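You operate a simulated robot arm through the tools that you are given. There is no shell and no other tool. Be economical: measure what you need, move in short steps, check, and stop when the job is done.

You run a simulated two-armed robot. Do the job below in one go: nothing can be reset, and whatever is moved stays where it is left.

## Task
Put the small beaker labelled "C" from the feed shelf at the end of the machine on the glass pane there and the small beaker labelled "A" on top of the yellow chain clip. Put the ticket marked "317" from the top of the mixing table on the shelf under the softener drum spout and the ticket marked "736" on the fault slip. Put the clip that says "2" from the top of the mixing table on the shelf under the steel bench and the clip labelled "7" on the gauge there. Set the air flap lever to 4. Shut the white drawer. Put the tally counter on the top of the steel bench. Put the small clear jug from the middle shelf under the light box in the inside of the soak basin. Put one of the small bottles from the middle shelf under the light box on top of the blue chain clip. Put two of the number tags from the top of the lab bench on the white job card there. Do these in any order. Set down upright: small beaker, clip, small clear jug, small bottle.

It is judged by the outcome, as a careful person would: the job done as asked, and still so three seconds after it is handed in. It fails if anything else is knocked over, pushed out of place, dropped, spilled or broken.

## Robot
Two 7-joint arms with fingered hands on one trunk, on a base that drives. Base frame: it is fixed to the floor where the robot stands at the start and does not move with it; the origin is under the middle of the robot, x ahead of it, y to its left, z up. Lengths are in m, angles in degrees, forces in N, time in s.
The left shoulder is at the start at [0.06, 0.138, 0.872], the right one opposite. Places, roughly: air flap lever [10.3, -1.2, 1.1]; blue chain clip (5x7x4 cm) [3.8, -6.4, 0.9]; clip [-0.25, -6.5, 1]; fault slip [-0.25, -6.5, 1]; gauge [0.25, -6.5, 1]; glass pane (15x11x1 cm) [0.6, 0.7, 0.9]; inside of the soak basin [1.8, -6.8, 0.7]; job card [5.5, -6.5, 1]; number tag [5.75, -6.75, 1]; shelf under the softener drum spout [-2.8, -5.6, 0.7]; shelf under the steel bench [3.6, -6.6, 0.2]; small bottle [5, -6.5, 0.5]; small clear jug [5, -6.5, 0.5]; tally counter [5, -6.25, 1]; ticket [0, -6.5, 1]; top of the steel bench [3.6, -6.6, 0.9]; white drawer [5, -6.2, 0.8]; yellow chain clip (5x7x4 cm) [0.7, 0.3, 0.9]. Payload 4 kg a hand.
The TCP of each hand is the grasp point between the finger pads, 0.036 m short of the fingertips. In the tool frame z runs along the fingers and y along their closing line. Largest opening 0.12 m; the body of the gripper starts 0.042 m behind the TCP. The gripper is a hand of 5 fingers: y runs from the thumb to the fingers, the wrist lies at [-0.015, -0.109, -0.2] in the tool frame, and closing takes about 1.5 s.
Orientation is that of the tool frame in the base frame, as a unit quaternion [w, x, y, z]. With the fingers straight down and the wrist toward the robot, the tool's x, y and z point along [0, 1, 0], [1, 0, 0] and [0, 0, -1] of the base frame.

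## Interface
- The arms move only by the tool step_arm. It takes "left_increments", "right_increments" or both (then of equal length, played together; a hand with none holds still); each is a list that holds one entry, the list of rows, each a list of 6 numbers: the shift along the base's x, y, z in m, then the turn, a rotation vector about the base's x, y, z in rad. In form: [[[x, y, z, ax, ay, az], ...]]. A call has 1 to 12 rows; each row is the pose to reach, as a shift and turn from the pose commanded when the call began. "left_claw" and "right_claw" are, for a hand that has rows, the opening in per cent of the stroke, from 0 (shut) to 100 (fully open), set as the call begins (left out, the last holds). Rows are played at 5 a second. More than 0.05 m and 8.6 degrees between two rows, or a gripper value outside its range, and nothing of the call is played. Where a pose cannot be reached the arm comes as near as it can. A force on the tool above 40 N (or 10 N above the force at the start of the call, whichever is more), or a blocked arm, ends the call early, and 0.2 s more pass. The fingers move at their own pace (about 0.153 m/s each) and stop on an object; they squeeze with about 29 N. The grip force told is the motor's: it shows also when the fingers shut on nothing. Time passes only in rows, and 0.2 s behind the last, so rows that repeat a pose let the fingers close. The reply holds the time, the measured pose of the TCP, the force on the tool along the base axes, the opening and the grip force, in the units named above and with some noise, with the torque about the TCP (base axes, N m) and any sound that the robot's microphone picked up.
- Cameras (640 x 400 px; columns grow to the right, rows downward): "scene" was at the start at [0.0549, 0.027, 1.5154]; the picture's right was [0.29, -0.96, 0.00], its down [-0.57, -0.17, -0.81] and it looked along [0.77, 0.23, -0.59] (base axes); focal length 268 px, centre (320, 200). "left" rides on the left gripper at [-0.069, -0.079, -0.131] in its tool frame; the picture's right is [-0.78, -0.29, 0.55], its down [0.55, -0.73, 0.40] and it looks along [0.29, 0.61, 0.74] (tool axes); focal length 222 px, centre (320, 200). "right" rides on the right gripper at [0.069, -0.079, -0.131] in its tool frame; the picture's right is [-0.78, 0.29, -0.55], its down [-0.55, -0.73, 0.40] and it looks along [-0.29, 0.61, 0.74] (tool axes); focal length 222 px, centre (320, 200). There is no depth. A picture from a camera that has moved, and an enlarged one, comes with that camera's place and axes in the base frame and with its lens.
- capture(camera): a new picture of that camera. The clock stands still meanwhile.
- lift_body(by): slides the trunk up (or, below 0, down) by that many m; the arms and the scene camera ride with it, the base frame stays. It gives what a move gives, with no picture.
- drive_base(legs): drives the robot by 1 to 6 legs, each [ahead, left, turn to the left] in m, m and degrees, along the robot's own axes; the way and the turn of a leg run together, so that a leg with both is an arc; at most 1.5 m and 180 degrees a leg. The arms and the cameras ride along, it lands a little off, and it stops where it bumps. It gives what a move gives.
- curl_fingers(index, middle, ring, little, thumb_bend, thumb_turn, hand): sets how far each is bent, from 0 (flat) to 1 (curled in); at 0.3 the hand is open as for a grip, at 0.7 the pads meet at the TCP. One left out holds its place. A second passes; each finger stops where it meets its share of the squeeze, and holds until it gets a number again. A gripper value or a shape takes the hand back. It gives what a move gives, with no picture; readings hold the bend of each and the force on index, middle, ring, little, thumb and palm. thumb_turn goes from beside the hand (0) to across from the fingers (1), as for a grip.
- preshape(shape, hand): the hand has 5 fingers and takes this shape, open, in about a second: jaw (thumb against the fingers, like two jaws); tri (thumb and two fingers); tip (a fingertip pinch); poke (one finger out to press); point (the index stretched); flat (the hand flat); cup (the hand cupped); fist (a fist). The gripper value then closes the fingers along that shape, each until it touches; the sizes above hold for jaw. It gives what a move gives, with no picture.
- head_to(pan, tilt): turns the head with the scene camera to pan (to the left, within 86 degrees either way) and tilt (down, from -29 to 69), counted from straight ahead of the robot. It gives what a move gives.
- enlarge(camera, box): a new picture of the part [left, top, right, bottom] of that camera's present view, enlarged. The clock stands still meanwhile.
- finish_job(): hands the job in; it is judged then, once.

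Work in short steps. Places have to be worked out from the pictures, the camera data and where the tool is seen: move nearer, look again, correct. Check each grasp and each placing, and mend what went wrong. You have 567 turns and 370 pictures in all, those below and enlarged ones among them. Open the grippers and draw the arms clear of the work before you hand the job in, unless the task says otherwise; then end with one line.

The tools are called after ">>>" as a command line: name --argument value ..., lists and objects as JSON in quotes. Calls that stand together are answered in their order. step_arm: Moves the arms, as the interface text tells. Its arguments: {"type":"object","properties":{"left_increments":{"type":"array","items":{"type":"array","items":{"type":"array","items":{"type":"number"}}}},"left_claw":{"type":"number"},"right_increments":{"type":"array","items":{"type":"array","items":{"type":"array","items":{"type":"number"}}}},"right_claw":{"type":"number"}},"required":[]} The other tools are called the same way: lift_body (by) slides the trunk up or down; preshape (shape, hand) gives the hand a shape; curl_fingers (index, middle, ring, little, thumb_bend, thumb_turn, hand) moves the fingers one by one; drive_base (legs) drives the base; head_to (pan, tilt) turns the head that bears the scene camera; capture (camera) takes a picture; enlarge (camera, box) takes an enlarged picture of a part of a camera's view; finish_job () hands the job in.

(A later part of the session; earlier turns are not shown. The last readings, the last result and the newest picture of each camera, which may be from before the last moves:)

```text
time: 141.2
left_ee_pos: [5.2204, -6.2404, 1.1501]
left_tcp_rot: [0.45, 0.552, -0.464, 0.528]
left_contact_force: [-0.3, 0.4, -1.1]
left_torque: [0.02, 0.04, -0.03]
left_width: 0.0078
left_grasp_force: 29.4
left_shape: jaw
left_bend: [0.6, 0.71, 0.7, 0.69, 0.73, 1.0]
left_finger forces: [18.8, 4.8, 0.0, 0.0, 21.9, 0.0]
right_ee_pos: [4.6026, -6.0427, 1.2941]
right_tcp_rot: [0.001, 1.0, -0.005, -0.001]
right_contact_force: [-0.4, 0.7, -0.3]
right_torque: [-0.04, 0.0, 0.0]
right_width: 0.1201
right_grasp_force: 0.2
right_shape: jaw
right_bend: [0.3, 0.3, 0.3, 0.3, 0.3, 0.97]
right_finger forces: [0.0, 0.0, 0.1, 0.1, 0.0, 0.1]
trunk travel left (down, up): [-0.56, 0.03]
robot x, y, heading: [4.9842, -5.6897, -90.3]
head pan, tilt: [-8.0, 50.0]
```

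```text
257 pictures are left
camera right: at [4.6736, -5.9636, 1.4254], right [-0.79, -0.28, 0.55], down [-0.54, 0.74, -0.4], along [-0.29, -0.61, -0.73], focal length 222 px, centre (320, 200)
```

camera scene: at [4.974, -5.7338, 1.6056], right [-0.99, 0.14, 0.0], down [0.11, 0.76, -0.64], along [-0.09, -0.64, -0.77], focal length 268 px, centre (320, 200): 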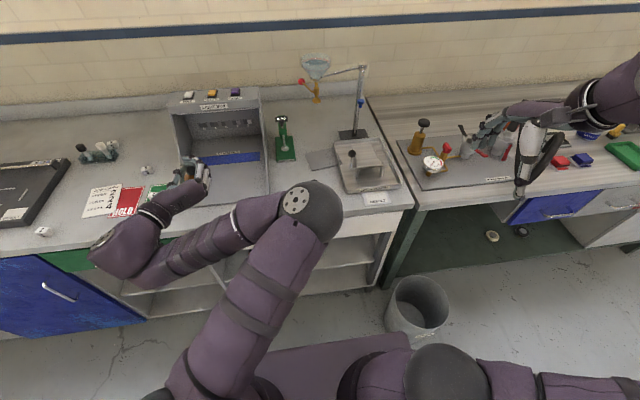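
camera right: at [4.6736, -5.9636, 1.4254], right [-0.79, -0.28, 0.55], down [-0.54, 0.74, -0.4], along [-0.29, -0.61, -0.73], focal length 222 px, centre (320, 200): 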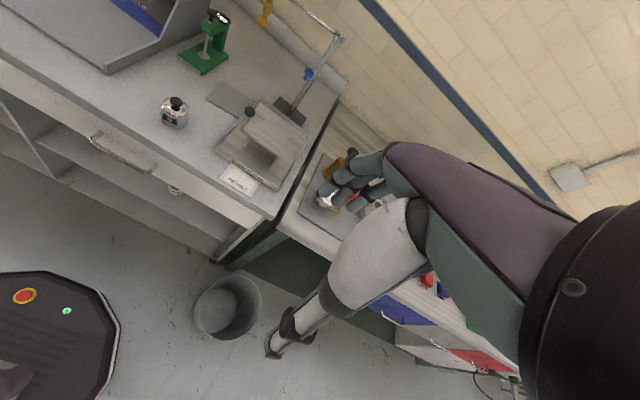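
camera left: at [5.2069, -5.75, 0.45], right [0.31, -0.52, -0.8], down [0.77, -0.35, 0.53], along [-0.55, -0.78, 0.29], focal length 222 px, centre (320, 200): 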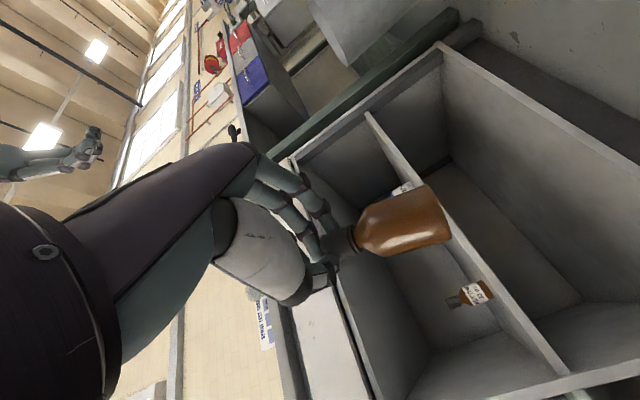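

The left elbow would block the right hand here. I shift the base 0.32 m left so the right arm approaches the counter (≈[4.905,-6.335], bench z≈0.90) from the side away from the left elbow.

>>> drive_base --legs '[[0, 0.32, 0]]'

>>> head_to --pan -25 --tilt 48

>>> capture --camera "scene"

>>> capture --camera "right"

```text
time: 143.3
left_ee_pos: [5.5406, -6.2448, 1.1518]
left_tcp_rot: [0.451, 0.55, -0.465, 0.526]
left_contact_force: [0.0, 1.3, -0.7]
left_torque: [0.02, -0.03, -0.02]
left_width: 0.008
left_grasp_force: 28.6
left_shape: jaw
left_bend: [0.6, 0.71, 0.7, 0.69, 0.73, 1.0]
left_finger forces: [18.9, 4.7, 0.0, 0.0, 22.0, 0.1]
right_ee_pos: [4.9245, -6.0436, 1.2944]
right_tcp_rot: [0.002, 1.0, -0.009, -0.001]
right_contact_force: [0.2, -0.5, -0.1]
right_torque: [0.02, 0.01, -0.01]
right_width: 0.1199
right_grasp_force: 0.0
right_shape: jaw
right_bend: [0.3, 0.3, 0.3, 0.3, 0.3, 0.97]
right_finger forces: [0.0, 0.0, 0.0, 0.1, 0.1, 0.0]
trunk travel left (down, up): [-0.56, 0.03]
robot x, y, heading: [5.3064, -5.6893, -90.5]
head pan, tilt: [-8.0, 50.0]
```

```text
time: 144.1
left_ee_pos: [5.54, -6.2453, 1.1505]
left_tcp_rot: [0.451, 0.55, -0.466, 0.526]
left_contact_force: [0.9, 0.0, -0.8]
left_torque: [0.03, 0.01, -0.03]
left_width: 0.008
left_grasp_force: 28.7
left_shape: jaw
left_bend: [0.6, 0.71, 0.7, 0.69, 0.73, 1.0]
left_finger forces: [18.8, 4.8, 0.0, 0.0, 21.9, 0.1]
right_ee_pos: [4.9235, -6.044, 1.2946]
right_tcp_rot: [0.001, 1.0, -0.007, -0.001]
right_contact_force: [-0.9, 0.1, 0.2]
right_torque: [-0.02, -0.06, 0.02]
right_width: 0.1203
right_grasp_force: 0.1
right_shape: jaw
right_bend: [0.3, 0.3, 0.3, 0.3, 0.3, 0.97]
right_finger forces: [0.0, 0.0, 0.1, 0.0, 0.0, 0.1]
trunk travel left (down, up): [-0.56, 0.03]
robot x, y, heading: [5.3064, -5.6943, -90.5]
head pan, tilt: [-25.0, 48.0]
```

```text
256 pictures are left
camera scene: at [5.2735, -5.7315, 1.6083], right [-0.9, 0.43, 0.0], down [0.32, 0.67, -0.67], along [-0.29, -0.6, -0.74], focal length 268 px, centre (320, 200)
```

scene: 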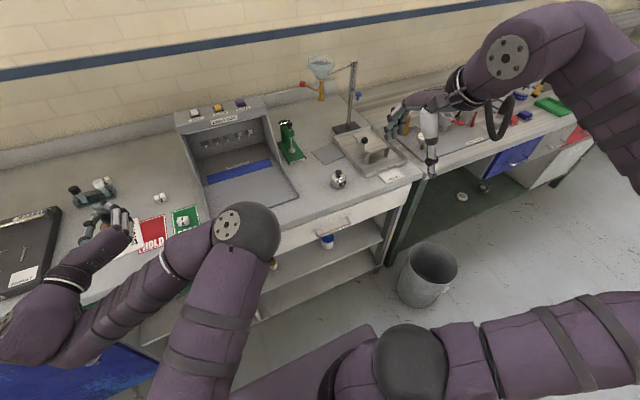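

```text
255 pictures are left
camera right: at [4.9942, -5.9646, 1.4254], right [-0.79, -0.28, 0.55], down [-0.54, 0.74, -0.4], along [-0.3, -0.61, -0.73], focal length 222 px, centre (320, 200)
```

right: 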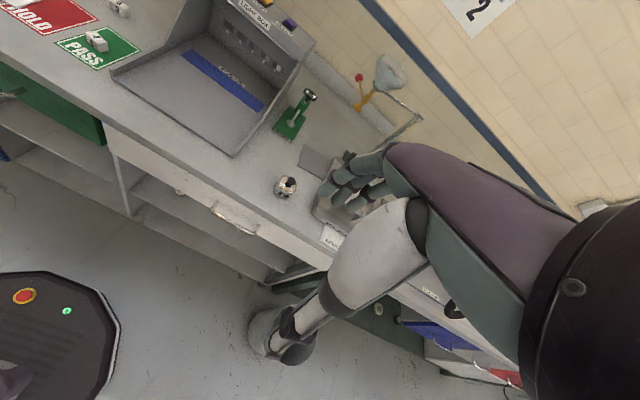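

I move the right hand above the counter.

>>> step_arm --right_increments '[[[-0.003, -0.036, -0.02, 0, 0, 0], [-0.006, -0.073, -0.04, 0, 0, 0], [-0.009, -0.11, -0.065, 0, 0, 0], [-0.012, -0.146, -0.09, 0, 0, 0], [-0.015, -0.182, -0.115, 0, 0, 0], [-0.018, -0.22, -0.14, 0, 0, 0], [-0.022, -0.256, -0.165, 0, 0, 0], [-0.025, -0.292, -0.19, 0, 0, 0]]]'

>>> capture --camera "scene"

>>> capture --camera "right"

```text
time: 145.9
left_ee_pos: [5.5396, -6.2465, 1.1497]
left_tcp_rot: [0.451, 0.55, -0.467, 0.526]
left_contact_force: [-0.6, 0.2, -0.2]
left_torque: [0.0, 0.03, -0.01]
left_width: 0.0077
left_grasp_force: 28.7
left_shape: jaw
left_bend: [0.6, 0.71, 0.7, 0.69, 0.73, 1.0]
left_finger forces: [18.9, 4.8, 0.1, 0.0, 21.8, 0.1]
right_ee_pos: [4.8988, -6.3397, 1.1006]
right_tcp_rot: [0.001, 1.0, -0.008, -0.001]
right_contact_force: [-0.3, -0.1, 0.1]
right_torque: [0.02, 0.03, -0.04]
right_width: 0.1201
right_grasp_force: 0.0
right_shape: jaw
right_bend: [0.3, 0.3, 0.3, 0.3, 0.3, 0.97]
right_finger forces: [0.0, 0.0, 0.0, 0.0, 0.0, 0.1]
trunk travel left (down, up): [-0.56, 0.03]
robot x, y, heading: [5.3037, -5.6884, -90.7]
head pan, tilt: [-25.0, 48.0]
```

```text
254 pictures are left
camera scene: at [5.2731, -5.7329, 1.6083], right [-0.9, 0.43, 0.0], down [0.32, 0.67, -0.67], along [-0.29, -0.6, -0.74], focal length 268 px, centre (320, 200)
```

scene: 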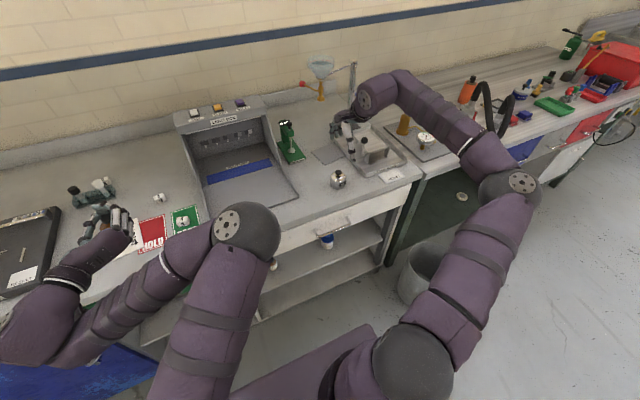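

```text
253 pictures are left
camera right: at [4.969, -6.261, 1.2321], right [-0.79, -0.28, 0.55], down [-0.54, 0.74, -0.4], along [-0.3, -0.61, -0.74], focal length 222 px, centre (320, 200)
```

right: 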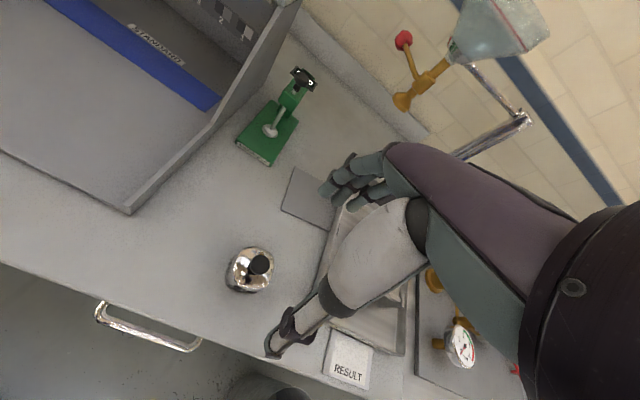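

The counter is right under the TCP ([4.90,-6.337]); the tray edge is 9 cm away. I descend.

>>> step_arm --right_increments '[[[0.002, 0.0, -0.04, 0, 0, 0], [0.002, 0.0, -0.08, 0, 0, 0], [0.002, 0.0, -0.115, 0, 0, 0], [0.002, 0.0, -0.14, 0, 0, 0], [0.002, 0.0, -0.153, 0, 0, 0]]]'

>>> capture --camera "right"

>>> enlarge --camera "scene" --box '[300, 110, 420, 220]'

```text
time: 147.1
left_ee_pos: [5.5391, -6.2446, 1.1503]
left_tcp_rot: [0.452, 0.55, -0.466, 0.526]
left_contact_force: [0.0, 0.1, -0.8]
left_torque: [-0.01, 0.04, -0.04]
left_width: 0.0079
left_grasp_force: 29.0
left_shape: jaw
left_bend: [0.6, 0.71, 0.7, 0.69, 0.73, 1.0]
left_finger forces: [18.9, 4.8, 0.1, 0.0, 21.9, 0.0]
right_ee_pos: [4.9005, -6.3371, 0.9507]
right_tcp_rot: [0.001, 1.0, -0.008, -0.001]
right_contact_force: [-0.3, -0.4, 0.5]
right_torque: [-0.02, -0.03, 0.0]
right_width: 0.1202
right_grasp_force: 0.0
right_shape: jaw
right_bend: [0.3, 0.3, 0.3, 0.3, 0.3, 0.97]
right_finger forces: [0.0, 0.0, 0.1, 0.0, 0.0, 0.0]
trunk travel left (down, up): [-0.56, 0.03]
robot x, y, heading: [5.3078, -5.6935, -90.7]
head pan, tilt: [-25.0, 48.0]
```

```text
252 pictures are left
camera right: at [4.9712, -6.2583, 1.0821], right [-0.79, -0.28, 0.55], down [-0.54, 0.74, -0.4], along [-0.3, -0.61, -0.73], focal length 222 px, centre (320, 200)
```

right: 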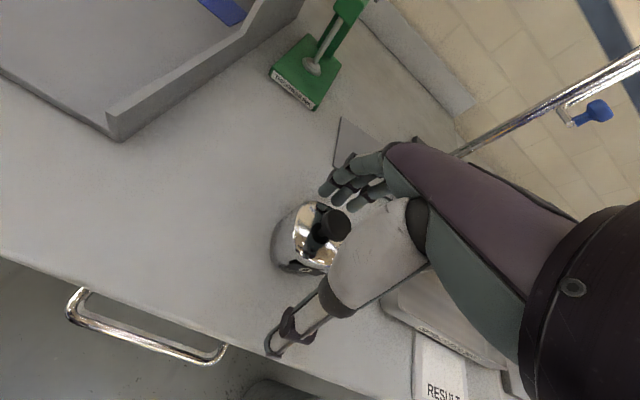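

```text
3.64 times, centred on (360, 165) of scene
camera zoom: at [5.2732, -5.7317, 1.6083], right [-0.9, 0.43, 0.0], down [0.32, 0.67, -0.67], along [-0.29, -0.6, -0.74], focal length 973 px, centre (174, 327)
```

zoom: 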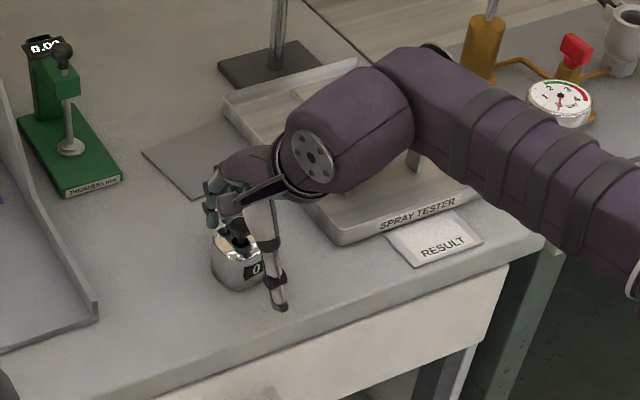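

The counter body sits between thumb and fingers. I lower 8 mm more and close.

>>> step_arm --right_increments '[[[0.005, 0, -0.004, 0, 0, 0], [0.005, 0, -0.008, 0, 0, 0]]]'

>>> step_arm --right_increments '[[[0, 0, 0, 0, 0, 0], [0, 0, 0, 0, 0, 0], [0, 0, 0, 0, 0, 0], [0, 0, 0, 0, 0, 0], [0, 0, 0, 0, 0, 0], [0, 0, 0, 0, 0, 0], [0, 0, 0, 0, 0, 0], [0, 0, 0, 0, 0, 0]]]' --right_claw 0

>>> capture --camera "right"

```text
time: 147.7
left_ee_pos: [5.54, -6.2448, 1.1513]
left_tcp_rot: [0.452, 0.55, -0.466, 0.526]
left_contact_force: [-0.7, 0.1, -0.4]
left_torque: [0.01, 0.03, -0.02]
left_width: 0.0078
left_grasp_force: 29.1
left_shape: jaw
left_bend: [0.6, 0.71, 0.7, 0.69, 0.73, 1.0]
left_finger forces: [18.8, 4.8, 0.0, 0.0, 21.8, 0.0]
right_ee_pos: [4.9064, -6.3375, 0.9421]
right_tcp_rot: [0.002, 1.0, -0.008, -0.001]
right_contact_force: [-0.6, -0.2, 0.3]
right_torque: [0.01, 0.03, 0.01]
right_width: 0.1199
right_grasp_force: 0.1
right_shape: jaw
right_bend: [0.3, 0.3, 0.3, 0.3, 0.3, 0.97]
right_finger forces: [0.1, 0.0, 0.1, 0.0, 0.0, 0.1]
trunk travel left (down, up): [-0.56, 0.03]
robot x, y, heading: [5.307, -5.6926, -90.9]
head pan, tilt: [-25.0, 48.0]
```

```text
time: 149.5
left_ee_pos: [5.5402, -6.2457, 1.1503]
left_tcp_rot: [0.451, 0.551, -0.465, 0.526]
left_contact_force: [0.7, 0.1, -1.0]
left_torque: [0.01, 0.0, 0.0]
left_width: 0.008
left_grasp_force: 29.0
left_shape: jaw
left_bend: [0.6, 0.71, 0.7, 0.69, 0.73, 1.0]
left_finger forces: [18.9, 4.8, 0.0, 0.1, 21.8, 0.0]
right_ee_pos: [4.9049, -6.3362, 0.9433]
right_tcp_rot: [0.002, 1.0, -0.009, -0.001]
right_contact_force: [0.4, 0.8, -0.5]
right_torque: [-0.05, -0.02, 0.02]
right_width: 0.0468
right_grasp_force: 29.1
right_shape: jaw
right_bend: [0.47, 0.46, 0.52, 0.71, 0.67, 1.0]
right_finger forces: [18.8, 5.6, 0.3, 0.0, 25.4, 0.0]
trunk travel left (down, up): [-0.56, 0.03]
robot x, y, heading: [5.3054, -5.6961, -90.6]
head pan, tilt: [-25.0, 48.0]
```

```text
250 pictures are left
camera right: at [4.9767, -6.258, 1.0739], right [-0.79, -0.28, 0.55], down [-0.54, 0.74, -0.4], along [-0.3, -0.61, -0.73], focal length 222 px, centre (320, 200)
```

right: 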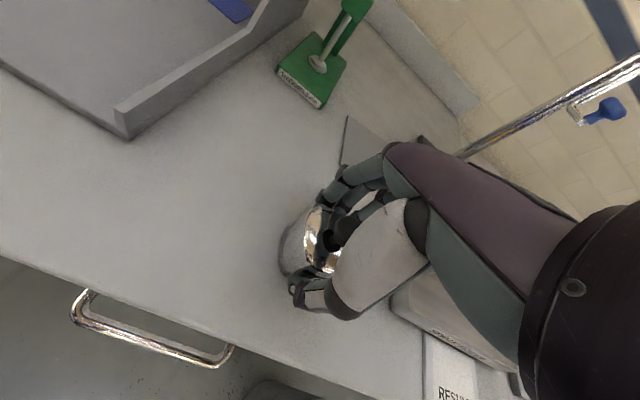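

Counter gripped. I lift it and draw it back toward the robot.

>>> step_arm --right_increments '[[[0, 0, 0.02, 0, 0, 0], [0, 0, 0.06, 0, 0, 0], [0, 0, 0.1, 0, 0, 0], [0, 0, 0.14, 0, 0, 0], [0, 0, 0.18, 0, 0, 0], [0, 0.04, 0.2, 0, 0, 0], [0, 0.08, 0.2, 0, 0, 0], [0, 0.12, 0.2, 0, 0, 0], [0, 0.16, 0.2, 0, 0, 0], [0, 0.2, 0.2, 0, 0, 0]]]'

>>> drive_base --legs '[[-0.35, 0, 0], [0, -1.2, 0]]'

>>> head_to --pan -20 --tilt 38

>>> capture --camera "scene"

>>> capture --camera "right"

```text
time: 151.7
left_ee_pos: [5.5406, -6.244, 1.1516]
left_tcp_rot: [0.452, 0.549, -0.465, 0.527]
left_contact_force: [0.3, 0.4, -0.7]
left_torque: [0.02, 0.03, 0.03]
left_width: 0.008
left_grasp_force: 29.4
left_shape: jaw
left_bend: [0.6, 0.71, 0.7, 0.69, 0.73, 1.0]
left_finger forces: [19.0, 4.8, 0.0, 0.1, 21.8, 0.0]
right_ee_pos: [4.9054, -6.1329, 1.1434]
right_tcp_rot: [0.003, 1.0, -0.008, 0.0]
right_contact_force: [-0.3, 0.8, -0.7]
right_torque: [0.0, 0.0, 0.0]
right_width: 0.0466
right_grasp_force: 29.4
right_shape: jaw
right_bend: [0.47, 0.46, 0.52, 0.71, 0.67, 1.0]
right_finger forces: [18.8, 5.9, 0.4, 0.0, 25.2, 0.0]
trunk travel left (down, up): [-0.56, 0.03]
robot x, y, heading: [5.3053, -5.6917, -90.8]
head pan, tilt: [-25.0, 48.0]
```

```text
time: 159.7
left_ee_pos: [4.3315, -5.8659, 1.1511]
left_tcp_rot: [0.458, 0.544, -0.473, 0.521]
left_contact_force: [-0.5, -0.3, -0.1]
left_torque: [0.03, 0.01, 0.0]
left_width: 0.0079
left_grasp_force: 28.7
left_shape: jaw
left_bend: [0.6, 0.71, 0.7, 0.69, 0.73, 1.0]
left_finger forces: [19.0, 5.0, 0.0, 0.0, 21.8, 0.0]
right_ee_pos: [3.7004, -5.7392, 1.1423]
right_tcp_rot: [0.002, 1.0, -0.021, -0.002]
right_contact_force: [-0.8, 0.2, -1.3]
right_torque: [0.0, 0.01, 0.01]
right_width: 0.0463
right_grasp_force: 28.5
right_shape: jaw
right_bend: [0.47, 0.46, 0.52, 0.71, 0.67, 1.0]
right_finger forces: [18.7, 5.9, 0.4, 0.1, 25.3, 0.0]
trunk travel left (down, up): [-0.56, 0.03]
robot x, y, heading: [4.1115, -5.3088, -92.2]
head pan, tilt: [-25.0, 48.0]
```

```text
time: 160.4
left_ee_pos: [4.3314, -5.8662, 1.1504]
left_tcp_rot: [0.459, 0.544, -0.472, 0.52]
left_contact_force: [-0.2, -0.5, -0.3]
left_torque: [0.0, -0.01, 0.01]
left_width: 0.0082
left_grasp_force: 28.9
left_shape: jaw
left_bend: [0.6, 0.71, 0.7, 0.69, 0.73, 1.0]
left_finger forces: [18.9, 4.9, 0.1, 0.0, 21.8, 0.0]
right_ee_pos: [3.7006, -5.738, 1.1439]
right_tcp_rot: [0.002, 1.0, -0.02, -0.001]
right_contact_force: [-0.2, -0.4, -1.6]
right_torque: [-0.01, 0.02, 0.04]
right_width: 0.0466
right_grasp_force: 28.2
right_shape: jaw
right_bend: [0.47, 0.46, 0.52, 0.71, 0.67, 1.0]
right_finger forces: [18.7, 5.9, 0.4, 0.0, 25.4, 0.0]
trunk travel left (down, up): [-0.56, 0.03]
robot x, y, heading: [4.1061, -5.3058, -92.0]
head pan, tilt: [-20.0, 38.0]
```

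```text
249 pictures are left
camera scene: at [4.0812, -5.3559, 1.6227], right [-0.93, 0.38, 0.0], down [0.23, 0.57, -0.79], along [-0.3, -0.73, -0.62], focal length 268 px, centre (320, 200)
```

scene: 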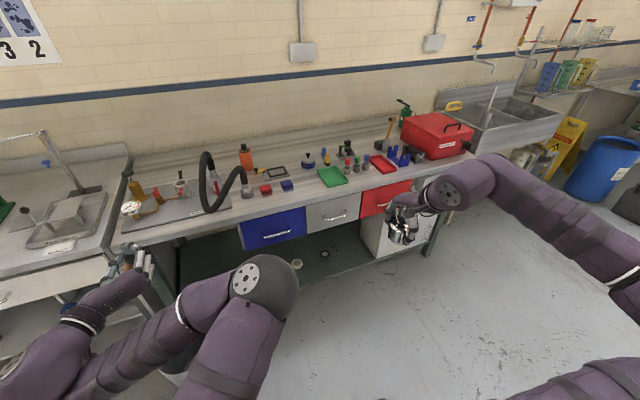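

```text
248 pictures are left
camera right: at [3.7726, -5.6614, 1.274], right [-0.8, -0.26, 0.55], down [-0.52, 0.76, -0.4], along [-0.31, -0.6, -0.73], focal length 222 px, centre (320, 200)
```

right: 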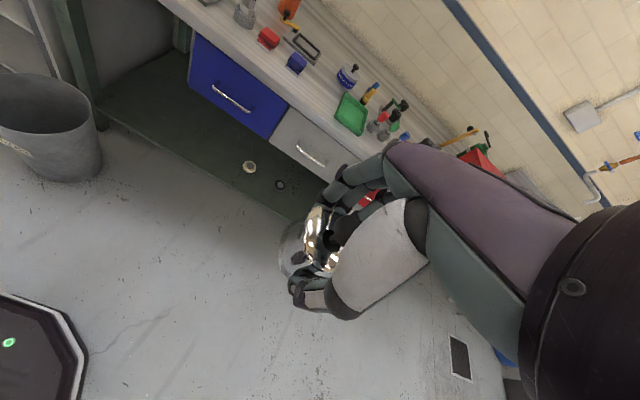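

Zooming in on the steel bench to find the blue chain clip.

>>> enlarge --camera "scene" --box '[220, 110, 380, 210]'

>>> enlarge --camera "scene" --box '[340, 90, 500, 190]'

```text
4.00 times, centred on (300, 160) of scene
camera zoom: at [4.0812, -5.3559, 1.6227], right [-0.93, 0.38, 0.0], down [0.23, 0.57, -0.79], along [-0.3, -0.73, -0.62], focal length 1070 px, centre (400, 360)
```

zoom: 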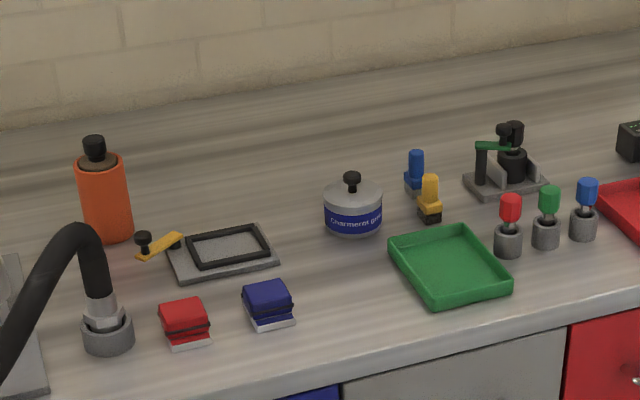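

```text
4.00 times, centred on (420, 140) of scene
camera zoom: at [4.0812, -5.3559, 1.6227], right [-0.93, 0.38, 0.0], down [0.23, 0.57, -0.79], along [-0.3, -0.73, -0.62], focal length 1070 px, centre (-80, 440)
```

zoom: 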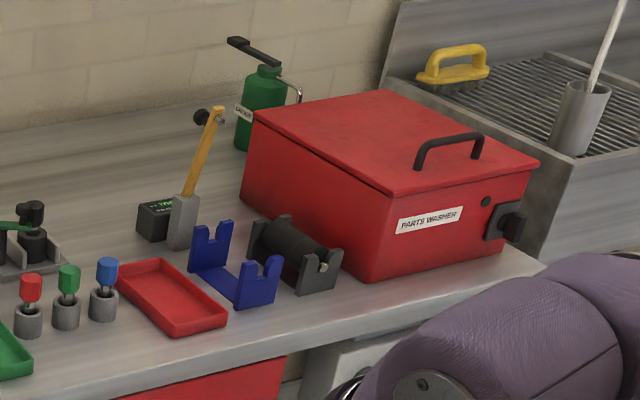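

Blue clip top is near [3.845,-6.325,0.94]; free spot for the counter near [3.735,-6.345]. I drive ahead 0.36 m and 0.1 m right.

>>> drive_base --legs '[[0.36, -0.1, 2]]'

>>> head_to --pan -12 --tilt 48

>>> capture --camera "scene"

>>> capture --camera "right"

```text
time: 162.7
left_ee_pos: [4.2433, -6.2147, 1.1508]
left_tcp_rot: [0.45, 0.551, -0.464, 0.528]
left_contact_force: [0.2, 0.2, -1.2]
left_torque: [0.03, 0.01, 0.02]
left_width: 0.008
left_grasp_force: 28.9
left_shape: jaw
left_bend: [0.6, 0.71, 0.7, 0.69, 0.73, 1.0]
left_finger forces: [19.1, 4.8, 0.1, 0.1, 21.7, 0.0]
right_ee_pos: [3.6081, -6.1068, 1.1427]
right_tcp_rot: [0.0, 1.0, -0.004, 0.0]
right_contact_force: [0.0, 1.0, -1.2]
right_torque: [0.0, 0.0, 0.0]
right_width: 0.0467
right_grasp_force: 28.9
right_shape: jaw
right_bend: [0.47, 0.46, 0.52, 0.71, 0.67, 1.0]
right_finger forces: [18.7, 6.0, 0.4, 0.1, 25.2, 0.0]
trunk travel left (down, up): [-0.56, 0.03]
robot x, y, heading: [4.0029, -5.663, -90.2]
head pan, tilt: [-20.0, 38.0]
```

```text
time: 163.4
left_ee_pos: [4.2424, -6.2127, 1.1509]
left_tcp_rot: [0.451, 0.552, -0.463, 0.527]
left_contact_force: [0.4, 0.0, -0.6]
left_torque: [0.01, 0.01, -0.01]
left_width: 0.0076
left_grasp_force: 28.9
left_shape: jaw
left_bend: [0.6, 0.71, 0.7, 0.69, 0.73, 1.0]
left_finger forces: [19.1, 4.8, 0.0, 0.0, 21.8, 0.0]
right_ee_pos: [3.6083, -6.1056, 1.1428]
right_tcp_rot: [0.001, 1.0, -0.005, -0.001]
right_contact_force: [0.6, 0.2, -0.9]
right_torque: [0.02, -0.03, -0.01]
right_width: 0.0464
right_grasp_force: 28.7
right_shape: jaw
right_bend: [0.47, 0.46, 0.52, 0.71, 0.67, 1.0]
right_finger forces: [18.7, 5.9, 0.5, 0.0, 25.4, 0.0]
trunk travel left (down, up): [-0.56, 0.03]
robot x, y, heading: [4.008, -5.6597, -90.3]
head pan, tilt: [-12.0, 48.0]
```

```text
245 pictures are left
camera scene: at [3.9902, -5.7071, 1.6083], right [-0.98, 0.21, 0.0], down [0.16, 0.73, -0.67], along [-0.14, -0.65, -0.74], focal length 268 px, centre (320, 200)
```

scene: 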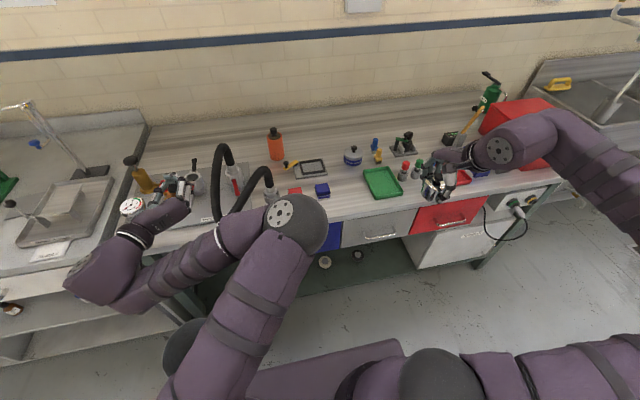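

```text
244 pictures are left
camera right: at [3.6784, -6.0261, 1.274], right [-0.79, -0.28, 0.55], down [-0.54, 0.74, -0.4], along [-0.29, -0.61, -0.73], focal length 222 px, centre (320, 200)
```

right: 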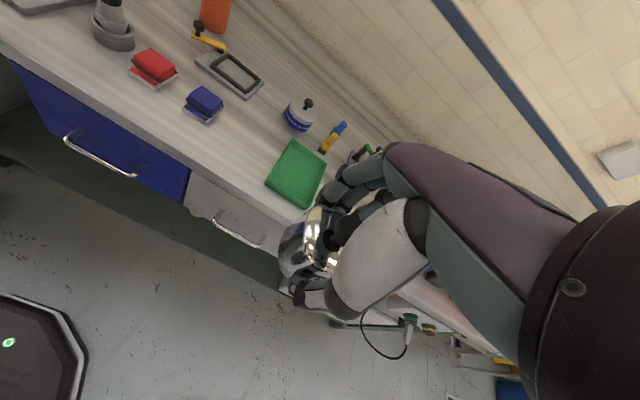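

I carry the counter to above the free spot [3.728,-6.34] and descend part way.

>>> step_arm --right_increments '[[[0.02, -0.037, 0, 0, 0, 0], [0.04, -0.075, 0, 0, 0, 0], [0.06, -0.112, 0, 0, 0, 0], [0.08, -0.15, 0, 0, 0, 0], [0.1, -0.187, 0, 0, 0, 0], [0.12, -0.224, 0, 0, 0, 0], [0.12, -0.224, -0.04, 0, 0, 0], [0.12, -0.224, -0.08, 0, 0, 0], [0.12, -0.224, -0.12, 0, 0, 0], [0.12, -0.224, -0.15, 0, 0, 0]]]'

>>> capture --camera "scene"

>>> capture --camera "right"

```text
time: 165.7
left_ee_pos: [4.242, -6.2138, 1.151]
left_tcp_rot: [0.45, 0.551, -0.465, 0.527]
left_contact_force: [0.3, -0.6, -0.4]
left_torque: [0.01, 0.01, 0.01]
left_width: 0.0078
left_grasp_force: 28.7
left_shape: jaw
left_bend: [0.6, 0.71, 0.7, 0.69, 0.73, 1.0]
left_finger forces: [19.1, 4.9, 0.0, 0.0, 21.8, 0.0]
right_ee_pos: [3.7255, -6.3342, 0.9959]
right_tcp_rot: [0.003, 1.0, -0.004, -0.001]
right_contact_force: [-0.5, -0.2, -1.4]
right_torque: [0.04, -0.01, 0.03]
right_width: 0.0463
right_grasp_force: 29.3
right_shape: jaw
right_bend: [0.47, 0.46, 0.53, 0.71, 0.67, 1.0]
right_finger forces: [18.3, 5.4, 2.1, 0.1, 25.7, 0.0]
trunk travel left (down, up): [-0.56, 0.03]
robot x, y, heading: [4.0075, -5.6623, -90.0]
head pan, tilt: [-12.0, 48.0]
```

```text
243 pictures are left
camera scene: at [3.9902, -5.7075, 1.6083], right [-0.98, 0.21, 0.0], down [0.16, 0.73, -0.67], along [-0.14, -0.65, -0.74], focal length 268 px, centre (320, 200)
```

scene: 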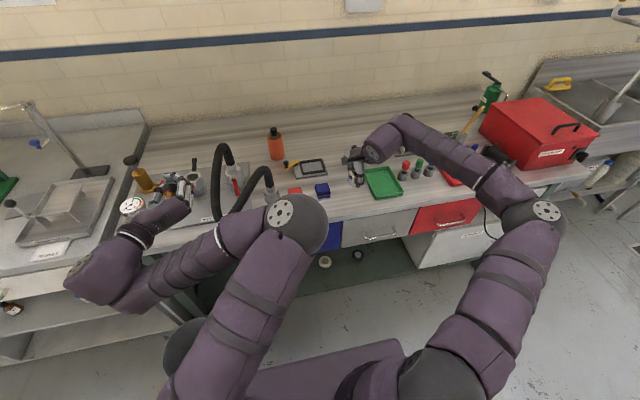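

```text
242 pictures are left
camera right: at [3.7979, -6.2555, 1.1266], right [-0.79, -0.28, 0.55], down [-0.54, 0.74, -0.4], along [-0.29, -0.61, -0.73], focal length 222 px, centre (320, 200)
```

right: 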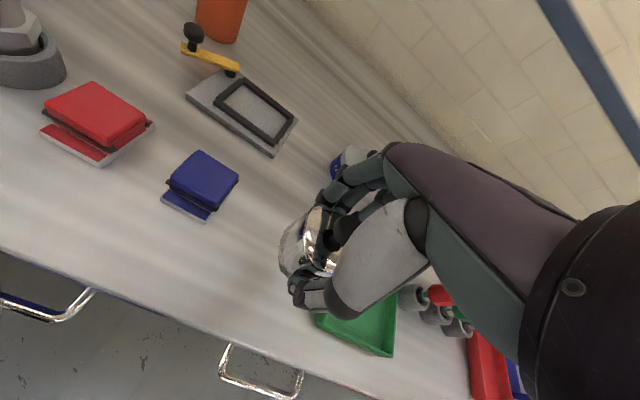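

Clear spot below. I lower gently toward the bench.

>>> step_arm --right_increments '[[[0, 0, -0.015, 0, 0, 0], [0, 0, -0.03, 0, 0, 0], [0, 0, -0.04, 0, 0, 0], [0, 0, -0.046, 0, 0, 0], [0, 0, -0.05, 0, 0, 0]]]'

>>> enlarge --camera "right" --box '[240, 160, 400, 320]'

```text
time: 166.8
left_ee_pos: [4.2436, -6.2141, 1.1502]
left_tcp_rot: [0.451, 0.551, -0.464, 0.527]
left_contact_force: [-1.7, 0.3, 0.0]
left_torque: [0.01, 0.01, 0.02]
left_width: 0.0079
left_grasp_force: 28.6
left_shape: jaw
left_bend: [0.6, 0.71, 0.7, 0.69, 0.73, 1.0]
left_finger forces: [19.1, 5.0, 0.1, 0.1, 21.8, 0.1]
right_ee_pos: [3.7274, -6.3314, 0.9434]
right_tcp_rot: [0.0, 1.0, -0.006, -0.001]
right_contact_force: [-0.1, 0.6, -0.9]
right_torque: [0.02, 0.03, 0.01]
right_width: 0.0463
right_grasp_force: 29.0
right_shape: jaw
right_bend: [0.47, 0.46, 0.53, 0.71, 0.67, 1.0]
right_finger forces: [18.2, 5.5, 2.0, 0.0, 25.8, 0.1]
trunk travel left (down, up): [-0.56, 0.03]
robot x, y, heading: [4.0021, -5.661, -90.6]
head pan, tilt: [-12.0, 48.0]
```

```text
2.50 times, centred on (320, 240) of right
camera zoom: at [3.7975, -6.2517, 1.074], right [-0.79, -0.28, 0.55], down [-0.54, 0.74, -0.4], along [-0.29, -0.61, -0.73], focal length 555 px, centre (320, 100)
```

zoom: 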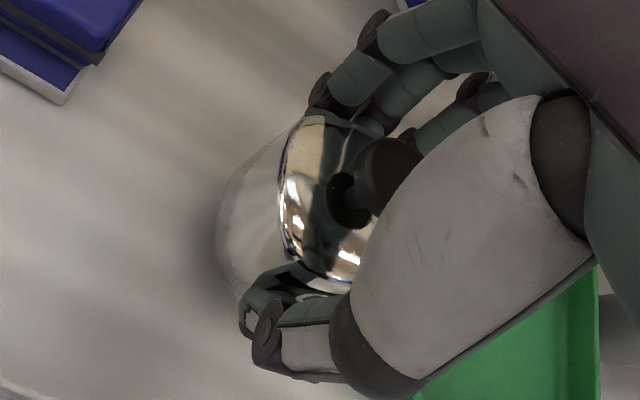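

Not touching yet; I continue in 3 mm steps.

>>> step_arm --right_increments '[[[0, 0, -0.003, 0, 0, 0], [0, 0, -0.006, 0, 0, 0], [0, 0, -0.009, 0, 0, 0], [0, 0, -0.012, 0, 0, 0]]]'

```text
time: 167.8
left_ee_pos: [4.244, -6.213, 1.1507]
left_tcp_rot: [0.451, 0.551, -0.464, 0.527]
left_contact_force: [0.8, 0.2, -0.3]
left_torque: [0.02, 0.01, 0.0]
left_width: 0.0081
left_grasp_force: 29.4
left_shape: jaw
left_bend: [0.6, 0.71, 0.7, 0.69, 0.73, 1.0]
left_finger forces: [19.1, 4.9, 0.1, 0.0, 21.8, 0.1]
right_ee_pos: [3.7279, -6.3295, 0.9316]
right_tcp_rot: [0.001, 1.0, -0.005, -0.002]
right_contact_force: [-0.8, -0.2, -1.5]
right_torque: [0.03, 0.01, 0.03]
right_width: 0.0465
right_grasp_force: 29.0
right_shape: jaw
right_bend: [0.47, 0.46, 0.53, 0.71, 0.67, 1.0]
right_finger forces: [18.2, 5.6, 2.1, 0.0, 25.8, 0.0]
trunk travel left (down, up): [-0.56, 0.03]
robot x, y, heading: [4.0067, -5.6621, -90.3]
head pan, tilt: [-12.0, 48.0]
```

Still free; continue.

>>> step_arm --right_increments '[[[0, 0, -0.003, 0, 0, 0], [0, 0, -0.006, 0, 0, 0], [0, 0, -0.009, 0, 0, 0], [0, 0, -0.012, 0, 0, 0]]]'

>>> enlarge --camera "right" --box '[240, 160, 400, 320]'

```text
time: 168.8
left_ee_pos: [4.243, -6.2125, 1.1517]
left_tcp_rot: [0.45, 0.551, -0.464, 0.528]
left_contact_force: [0.0, 0.6, -1.3]
left_torque: [0.01, -0.02, 0.0]
left_width: 0.008
left_grasp_force: 29.0
left_shape: jaw
left_bend: [0.6, 0.71, 0.7, 0.69, 0.73, 1.0]
left_finger forces: [19.2, 4.8, 0.1, 0.0, 21.9, 0.0]
right_ee_pos: [3.7279, -6.3293, 0.9218]
right_tcp_rot: [0.003, 1.0, -0.005, -0.001]
right_contact_force: [-2.1, -0.1, 13.9]
right_torque: [-0.14, 0.09, 0.0]
right_width: 0.0467
right_grasp_force: 29.0
right_shape: jaw
right_bend: [0.47, 0.46, 0.53, 0.71, 0.67, 1.0]
right_finger forces: [18.6, 6.1, 2.6, 0.1, 27.4, 0.1]
trunk travel left (down, up): [-0.56, 0.03]
robot x, y, heading: [4.0083, -5.6643, -90.2]
head pan, tilt: [-12.0, 48.0]
```

```text
2.50 times, centred on (320, 240) of right
camera zoom: at [3.7988, -6.2494, 1.0525], right [-0.79, -0.28, 0.55], down [-0.54, 0.74, -0.4], along [-0.29, -0.62, -0.73], focal length 555 px, centre (320, 100)
```

zoom: 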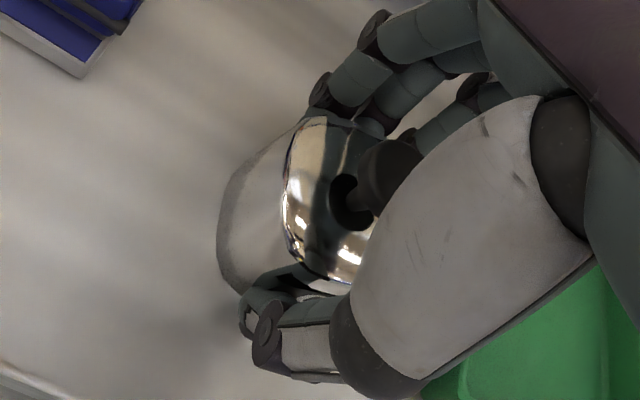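

The counter is on the bench (contact at TCP 0.922, so the steel bench is z≈0.88). I release.

>>> step_arm --right_increments '[[[0, 0, 0.001, 0, 0, 0], [0, 0, 0.001, 0, 0, 0], [0, 0, 0.001, 0, 0, 0], [0, 0, 0.001, 0, 0, 0], [0, 0, 0.001, 0, 0, 0], [0, 0, 0.001, 0, 0, 0]]]' --right_claw 75

>>> step_arm --right_increments '[[[0, 0, 0.02, 0, 0, 0], [0, 0, 0.05, 0, 0, 0], [0, 0, 0.1, 0, 0, 0], [0, 0, 0.15, 0, 0, 0], [0, 0, 0.19, 0, 0, 0], [0, 0.03, 0.22, 0, 0, 0], [0, 0.07, 0.22, 0, 0, 0], [-0.03, 0.11, 0.22, 0, 0, 0], [-0.06, 0.15, 0.22, 0, 0, 0], [-0.1, 0.18, 0.22, 0, 0, 0], [-0.14, 0.2, 0.22, 0, 0, 0]]]'

>>> capture --camera "scene"

>>> capture --camera "right"

```text
time: 170.2
left_ee_pos: [4.2445, -6.2129, 1.1514]
left_tcp_rot: [0.45, 0.552, -0.464, 0.527]
left_contact_force: [-0.6, 0.0, -1.6]
left_torque: [0.03, -0.01, 0.04]
left_width: 0.008
left_grasp_force: 29.4
left_shape: jaw
left_bend: [0.6, 0.71, 0.7, 0.69, 0.73, 1.0]
left_finger forces: [19.3, 4.9, 0.1, 0.0, 21.8, 0.0]
right_ee_pos: [3.7265, -6.3292, 0.9213]
right_tcp_rot: [0.002, 1.0, -0.005, -0.001]
right_contact_force: [-0.8, -0.5, 0.6]
right_torque: [0.0, -0.02, -0.03]
right_width: 0.0894
right_grasp_force: 0.2
right_shape: jaw
right_bend: [0.34, 0.37, 0.35, 0.56, 0.4, 0.99]
right_finger forces: [0.0, 0.0, 0.1, 0.0, 0.1, 0.0]
trunk travel left (down, up): [-0.56, 0.03]
robot x, y, heading: [4.0103, -5.6594, -90.4]
head pan, tilt: [-12.0, 48.0]
```

```text
time: 172.7
left_ee_pos: [4.2433, -6.2118, 1.1507]
left_tcp_rot: [0.45, 0.551, -0.464, 0.529]
left_contact_force: [-0.5, -0.2, -1.5]
left_torque: [0.03, 0.04, 0.0]
left_width: 0.0081
left_grasp_force: 29.2
left_shape: jaw
left_bend: [0.6, 0.71, 0.7, 0.69, 0.73, 1.0]
left_finger forces: [19.2, 4.9, 0.0, 0.0, 21.8, 0.1]
right_ee_pos: [3.5891, -6.1259, 1.1398]
right_tcp_rot: [0.002, 1.0, -0.005, 0.0]
right_contact_force: [0.5, 0.4, -0.3]
right_torque: [0.0, -0.01, -0.03]
right_width: 0.0898
right_grasp_force: 0.1
right_shape: jaw
right_bend: [0.33, 0.37, 0.35, 0.56, 0.4, 0.99]
right_finger forces: [0.0, 0.0, 0.0, 0.0, 0.0, 0.1]
trunk travel left (down, up): [-0.56, 0.03]
robot x, y, heading: [4.0052, -5.6598, -90.3]
head pan, tilt: [-12.0, 48.0]
```

```text
239 pictures are left
camera scene: at [3.9897, -5.7064, 1.6083], right [-0.98, 0.21, 0.0], down [0.16, 0.73, -0.67], along [-0.14, -0.65, -0.74], focal length 268 px, centre (320, 200)
```

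scene: 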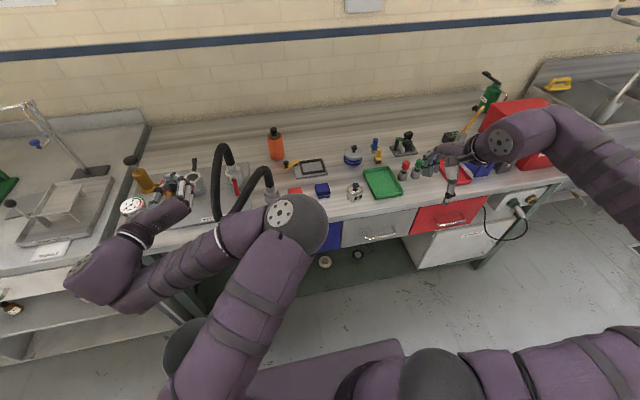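

```text
238 pictures are left
camera right: at [3.6597, -6.0459, 1.271], right [-0.79, -0.28, 0.55], down [-0.54, 0.74, -0.4], along [-0.29, -0.61, -0.73], focal length 222 px, centre (320, 200)
```

right: 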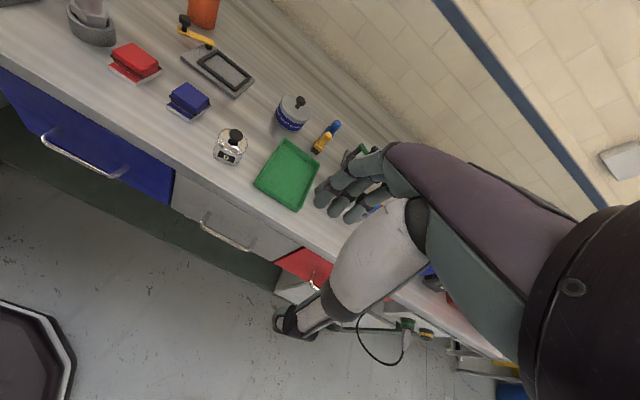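

Counter done. For the bottle, I back the base up 0.2 m to stay clear of the black hose, then bring the left hand across to x≈3.85 while squaring its orientation.

>>> drive_base --legs '[[-0.2, 0, 0]]'

>>> step_arm --left_increments '[[[-0.04, -0.01, 0, -0.003, 0, -0.018], [-0.08, -0.02, 0, -0.007, 0, -0.036], [-0.12, -0.03, 0, -0.01, 0, -0.054], [-0.16, -0.04, 0, -0.014, -0.002, -0.072], [-0.2, -0.05, 0, -0.017, -0.002, -0.09], [-0.24, -0.06, 0, -0.021, -0.003, -0.107], [-0.28, -0.07, 0, -0.025, -0.004, -0.125], [-0.32, -0.08, 0, -0.028, -0.004, -0.143], [-0.36, -0.09, 0, -0.032, -0.005, -0.161], [-0.4, -0.1, 0, -0.035, -0.005, -0.179]]]'

>>> capture --camera "scene"

```text
time: 174.2
left_ee_pos: [4.2441, -6.0192, 1.1505]
left_tcp_rot: [0.451, 0.551, -0.465, 0.527]
left_contact_force: [-0.4, 1.3, -1.0]
left_torque: [-0.03, 0.0, 0.0]
left_width: 0.0078
left_grasp_force: 28.8
left_shape: jaw
left_bend: [0.6, 0.71, 0.7, 0.69, 0.73, 1.0]
left_finger forces: [19.3, 4.9, 0.1, 0.0, 21.8, 0.0]
right_ee_pos: [3.5889, -5.9314, 1.1403]
right_tcp_rot: [0.002, 1.0, -0.007, -0.001]
right_contact_force: [0.1, 0.2, -0.6]
right_torque: [0.01, -0.02, -0.01]
right_width: 0.0898
right_grasp_force: 0.0
right_shape: jaw
right_bend: [0.33, 0.37, 0.35, 0.56, 0.4, 0.99]
right_finger forces: [0.0, 0.0, 0.1, 0.0, 0.0, 0.1]
trunk travel left (down, up): [-0.56, 0.03]
robot x, y, heading: [4.0091, -5.4711, -90.4]
head pan, tilt: [-12.0, 48.0]
```

```text
time: 176.4
left_ee_pos: [3.8424, -6.1192, 1.1516]
left_tcp_rot: [-0.504, -0.497, 0.505, -0.494]
left_contact_force: [-1.2, -0.4, -0.4]
left_torque: [0.03, 0.0, 0.0]
left_width: 0.0075
left_grasp_force: 29.0
left_shape: jaw
left_bend: [0.6, 0.71, 0.7, 0.69, 0.73, 1.0]
left_finger forces: [18.9, 4.4, 0.1, 0.0, 21.5, 0.0]
right_ee_pos: [3.5902, -5.9318, 1.1399]
right_tcp_rot: [0.002, 1.0, -0.006, 0.0]
right_contact_force: [-0.4, 0.0, -0.4]
right_torque: [-0.01, -0.05, 0.03]
right_width: 0.0897
right_grasp_force: 0.0
right_shape: jaw
right_bend: [0.33, 0.37, 0.35, 0.56, 0.4, 0.99]
right_finger forces: [0.1, 0.0, 0.1, 0.1, 0.0, 0.0]
trunk travel left (down, up): [-0.56, 0.03]
robot x, y, heading: [4.0066, -5.4661, -90.5]
head pan, tilt: [-12.0, 48.0]
```

```text
237 pictures are left
camera scene: at [3.9906, -5.5138, 1.6083], right [-0.98, 0.22, 0.0], down [0.16, 0.73, -0.67], along [-0.14, -0.65, -0.74], focal length 268 px, centre (320, 200)
```

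scene: 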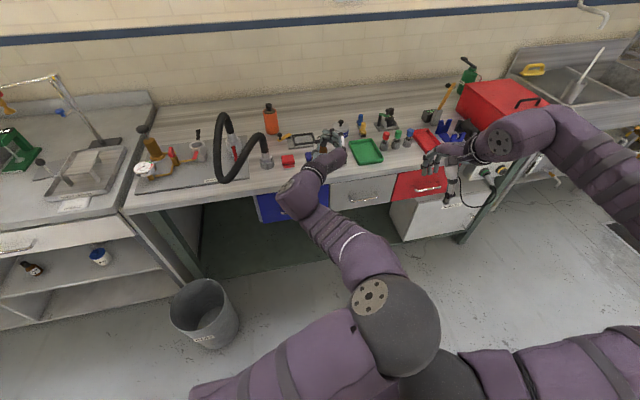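

I check the WETTING bottle's look at the left edge, and the blue clip with the bottle.

>>> enlarge --camera "scene" --box '[0, 230, 130, 310]'

>>> enlarge --camera "scene" --box '[260, 110, 420, 210]'

>>> enlarge --camera "right" --box '[0, 0, 320, 200]'

```text
4.92 times, centred on (65, 270) of scene
camera zoom: at [3.9906, -5.5138, 1.6083], right [-0.98, 0.22, 0.0], down [0.16, 0.73, -0.67], along [-0.14, -0.65, -0.74], focal length 1317 px, centre (1575, -145)
```

zoom: 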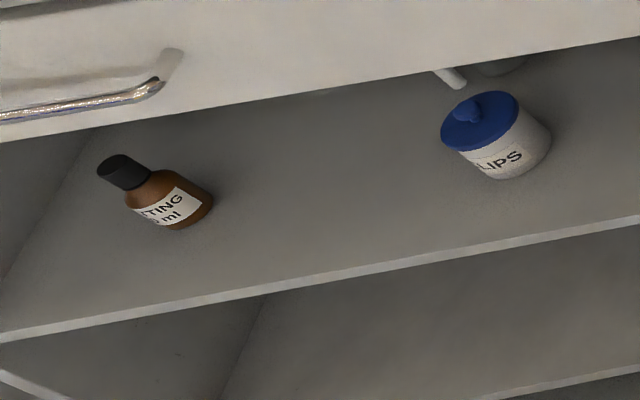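

```text
4.00 times, centred on (340, 160) of scene
camera zoom: at [3.9906, -5.5138, 1.6083], right [-0.98, 0.22, 0.0], down [0.16, 0.73, -0.67], along [-0.14, -0.65, -0.74], focal length 1070 px, centre (240, 360)
```

zoom: 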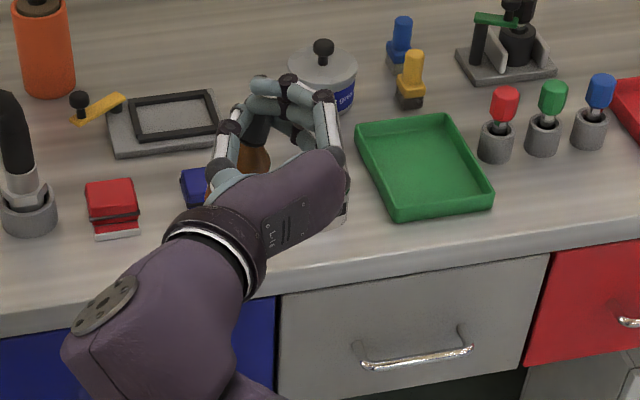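

```text
2.00 times, centred on (160, 100) of right
camera zoom: at [3.6598, -5.8526, 1.2706], right [-0.79, -0.28, 0.55], down [-0.54, 0.74, -0.4], along [-0.29, -0.61, -0.73], focal length 444 px, centre (640, 400)
```

zoom: 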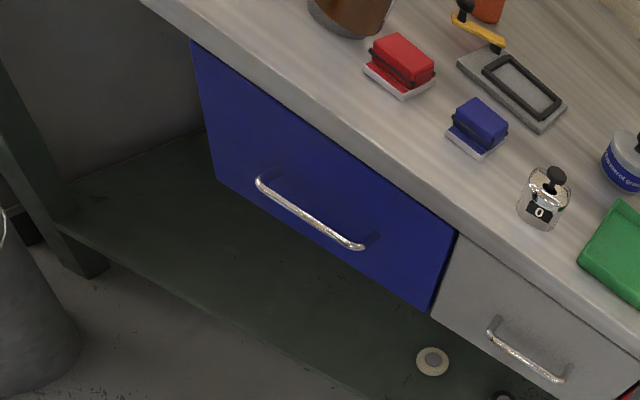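

WETTING is fine (upright, just perspective). Blue clip top refined to [3.837,-6.364,0.92]. I drive ahead 0.2 m to bring the bottle over it.

>>> drive_base --legs '[[0.2, 0, 0]]'

>>> capture --camera "left"

>>> capture --camera "right"

>>> capture --camera "scene"

```text
time: 178.0
left_ee_pos: [3.8451, -6.3155, 1.1502]
left_tcp_rot: [-0.502, -0.499, 0.504, -0.495]
left_contact_force: [0.0, 0.3, -1.3]
left_torque: [-0.03, -0.03, -0.03]
left_width: 0.0075
left_grasp_force: 29.0
left_shape: jaw
left_bend: [0.6, 0.71, 0.7, 0.69, 0.73, 1.0]
left_finger forces: [19.0, 4.5, 0.0, 0.1, 21.4, 0.1]
right_ee_pos: [3.5912, -6.1307, 1.1399]
right_tcp_rot: [0.001, 1.0, -0.003, -0.001]
right_contact_force: [0.4, -0.2, -0.2]
right_torque: [0.0, 0.01, -0.01]
right_width: 0.0898
right_grasp_force: 0.0
right_shape: jaw
right_bend: [0.33, 0.37, 0.35, 0.56, 0.4, 0.99]
right_finger forces: [0.0, 0.0, 0.1, 0.0, 0.1, 0.0]
trunk travel left (down, up): [-0.56, 0.03]
robot x, y, heading: [4.0029, -5.6636, -90.2]
head pan, tilt: [-12.0, 48.0]
```

```text
233 pictures are left
camera left: at [3.9254, -6.1835, 1.082], right [0.28, -0.55, -0.79], down [0.73, -0.41, 0.54], along [-0.62, -0.73, 0.29], focal length 222 px, centre (320, 200)
```

left: 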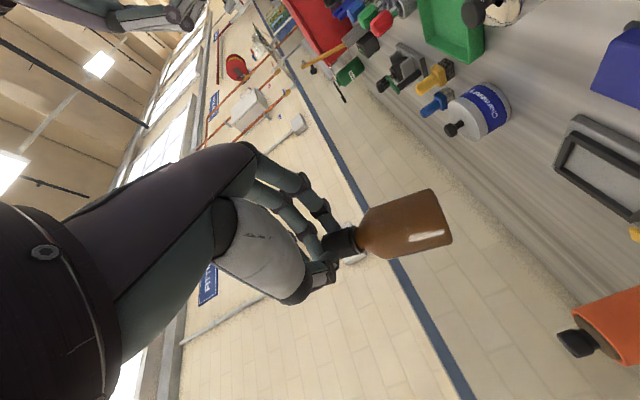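

```text
232 pictures are left
camera right: at [3.6612, -6.0511, 1.2704], right [-0.79, -0.28, 0.55], down [-0.54, 0.74, -0.4], along [-0.29, -0.61, -0.74], focal length 222 px, centre (320, 200)
```

right: 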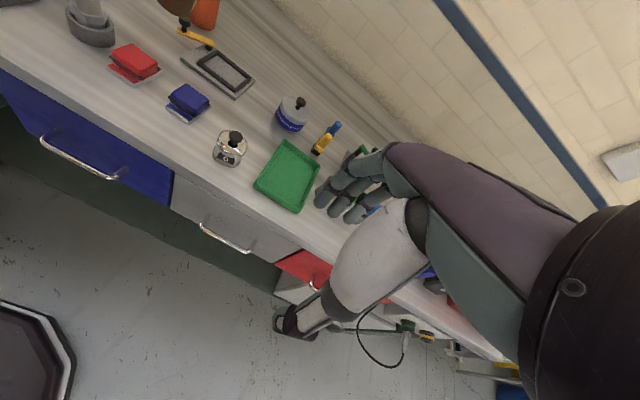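

```text
231 pictures are left
camera scene: at [3.9904, -5.7109, 1.6082], right [-0.98, 0.21, 0.0], down [0.16, 0.73, -0.67], along [-0.14, -0.65, -0.74], focal length 268 px, centre (320, 200)
```

scene: 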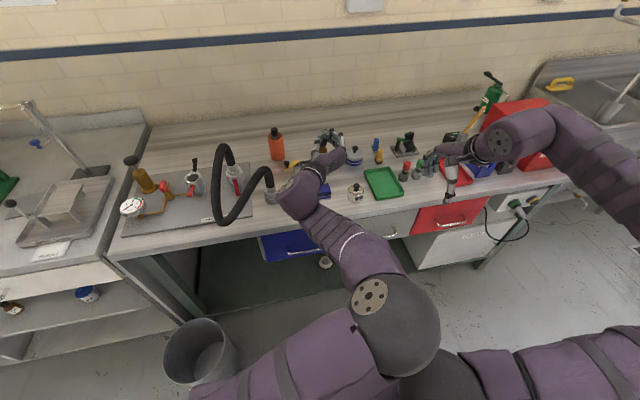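

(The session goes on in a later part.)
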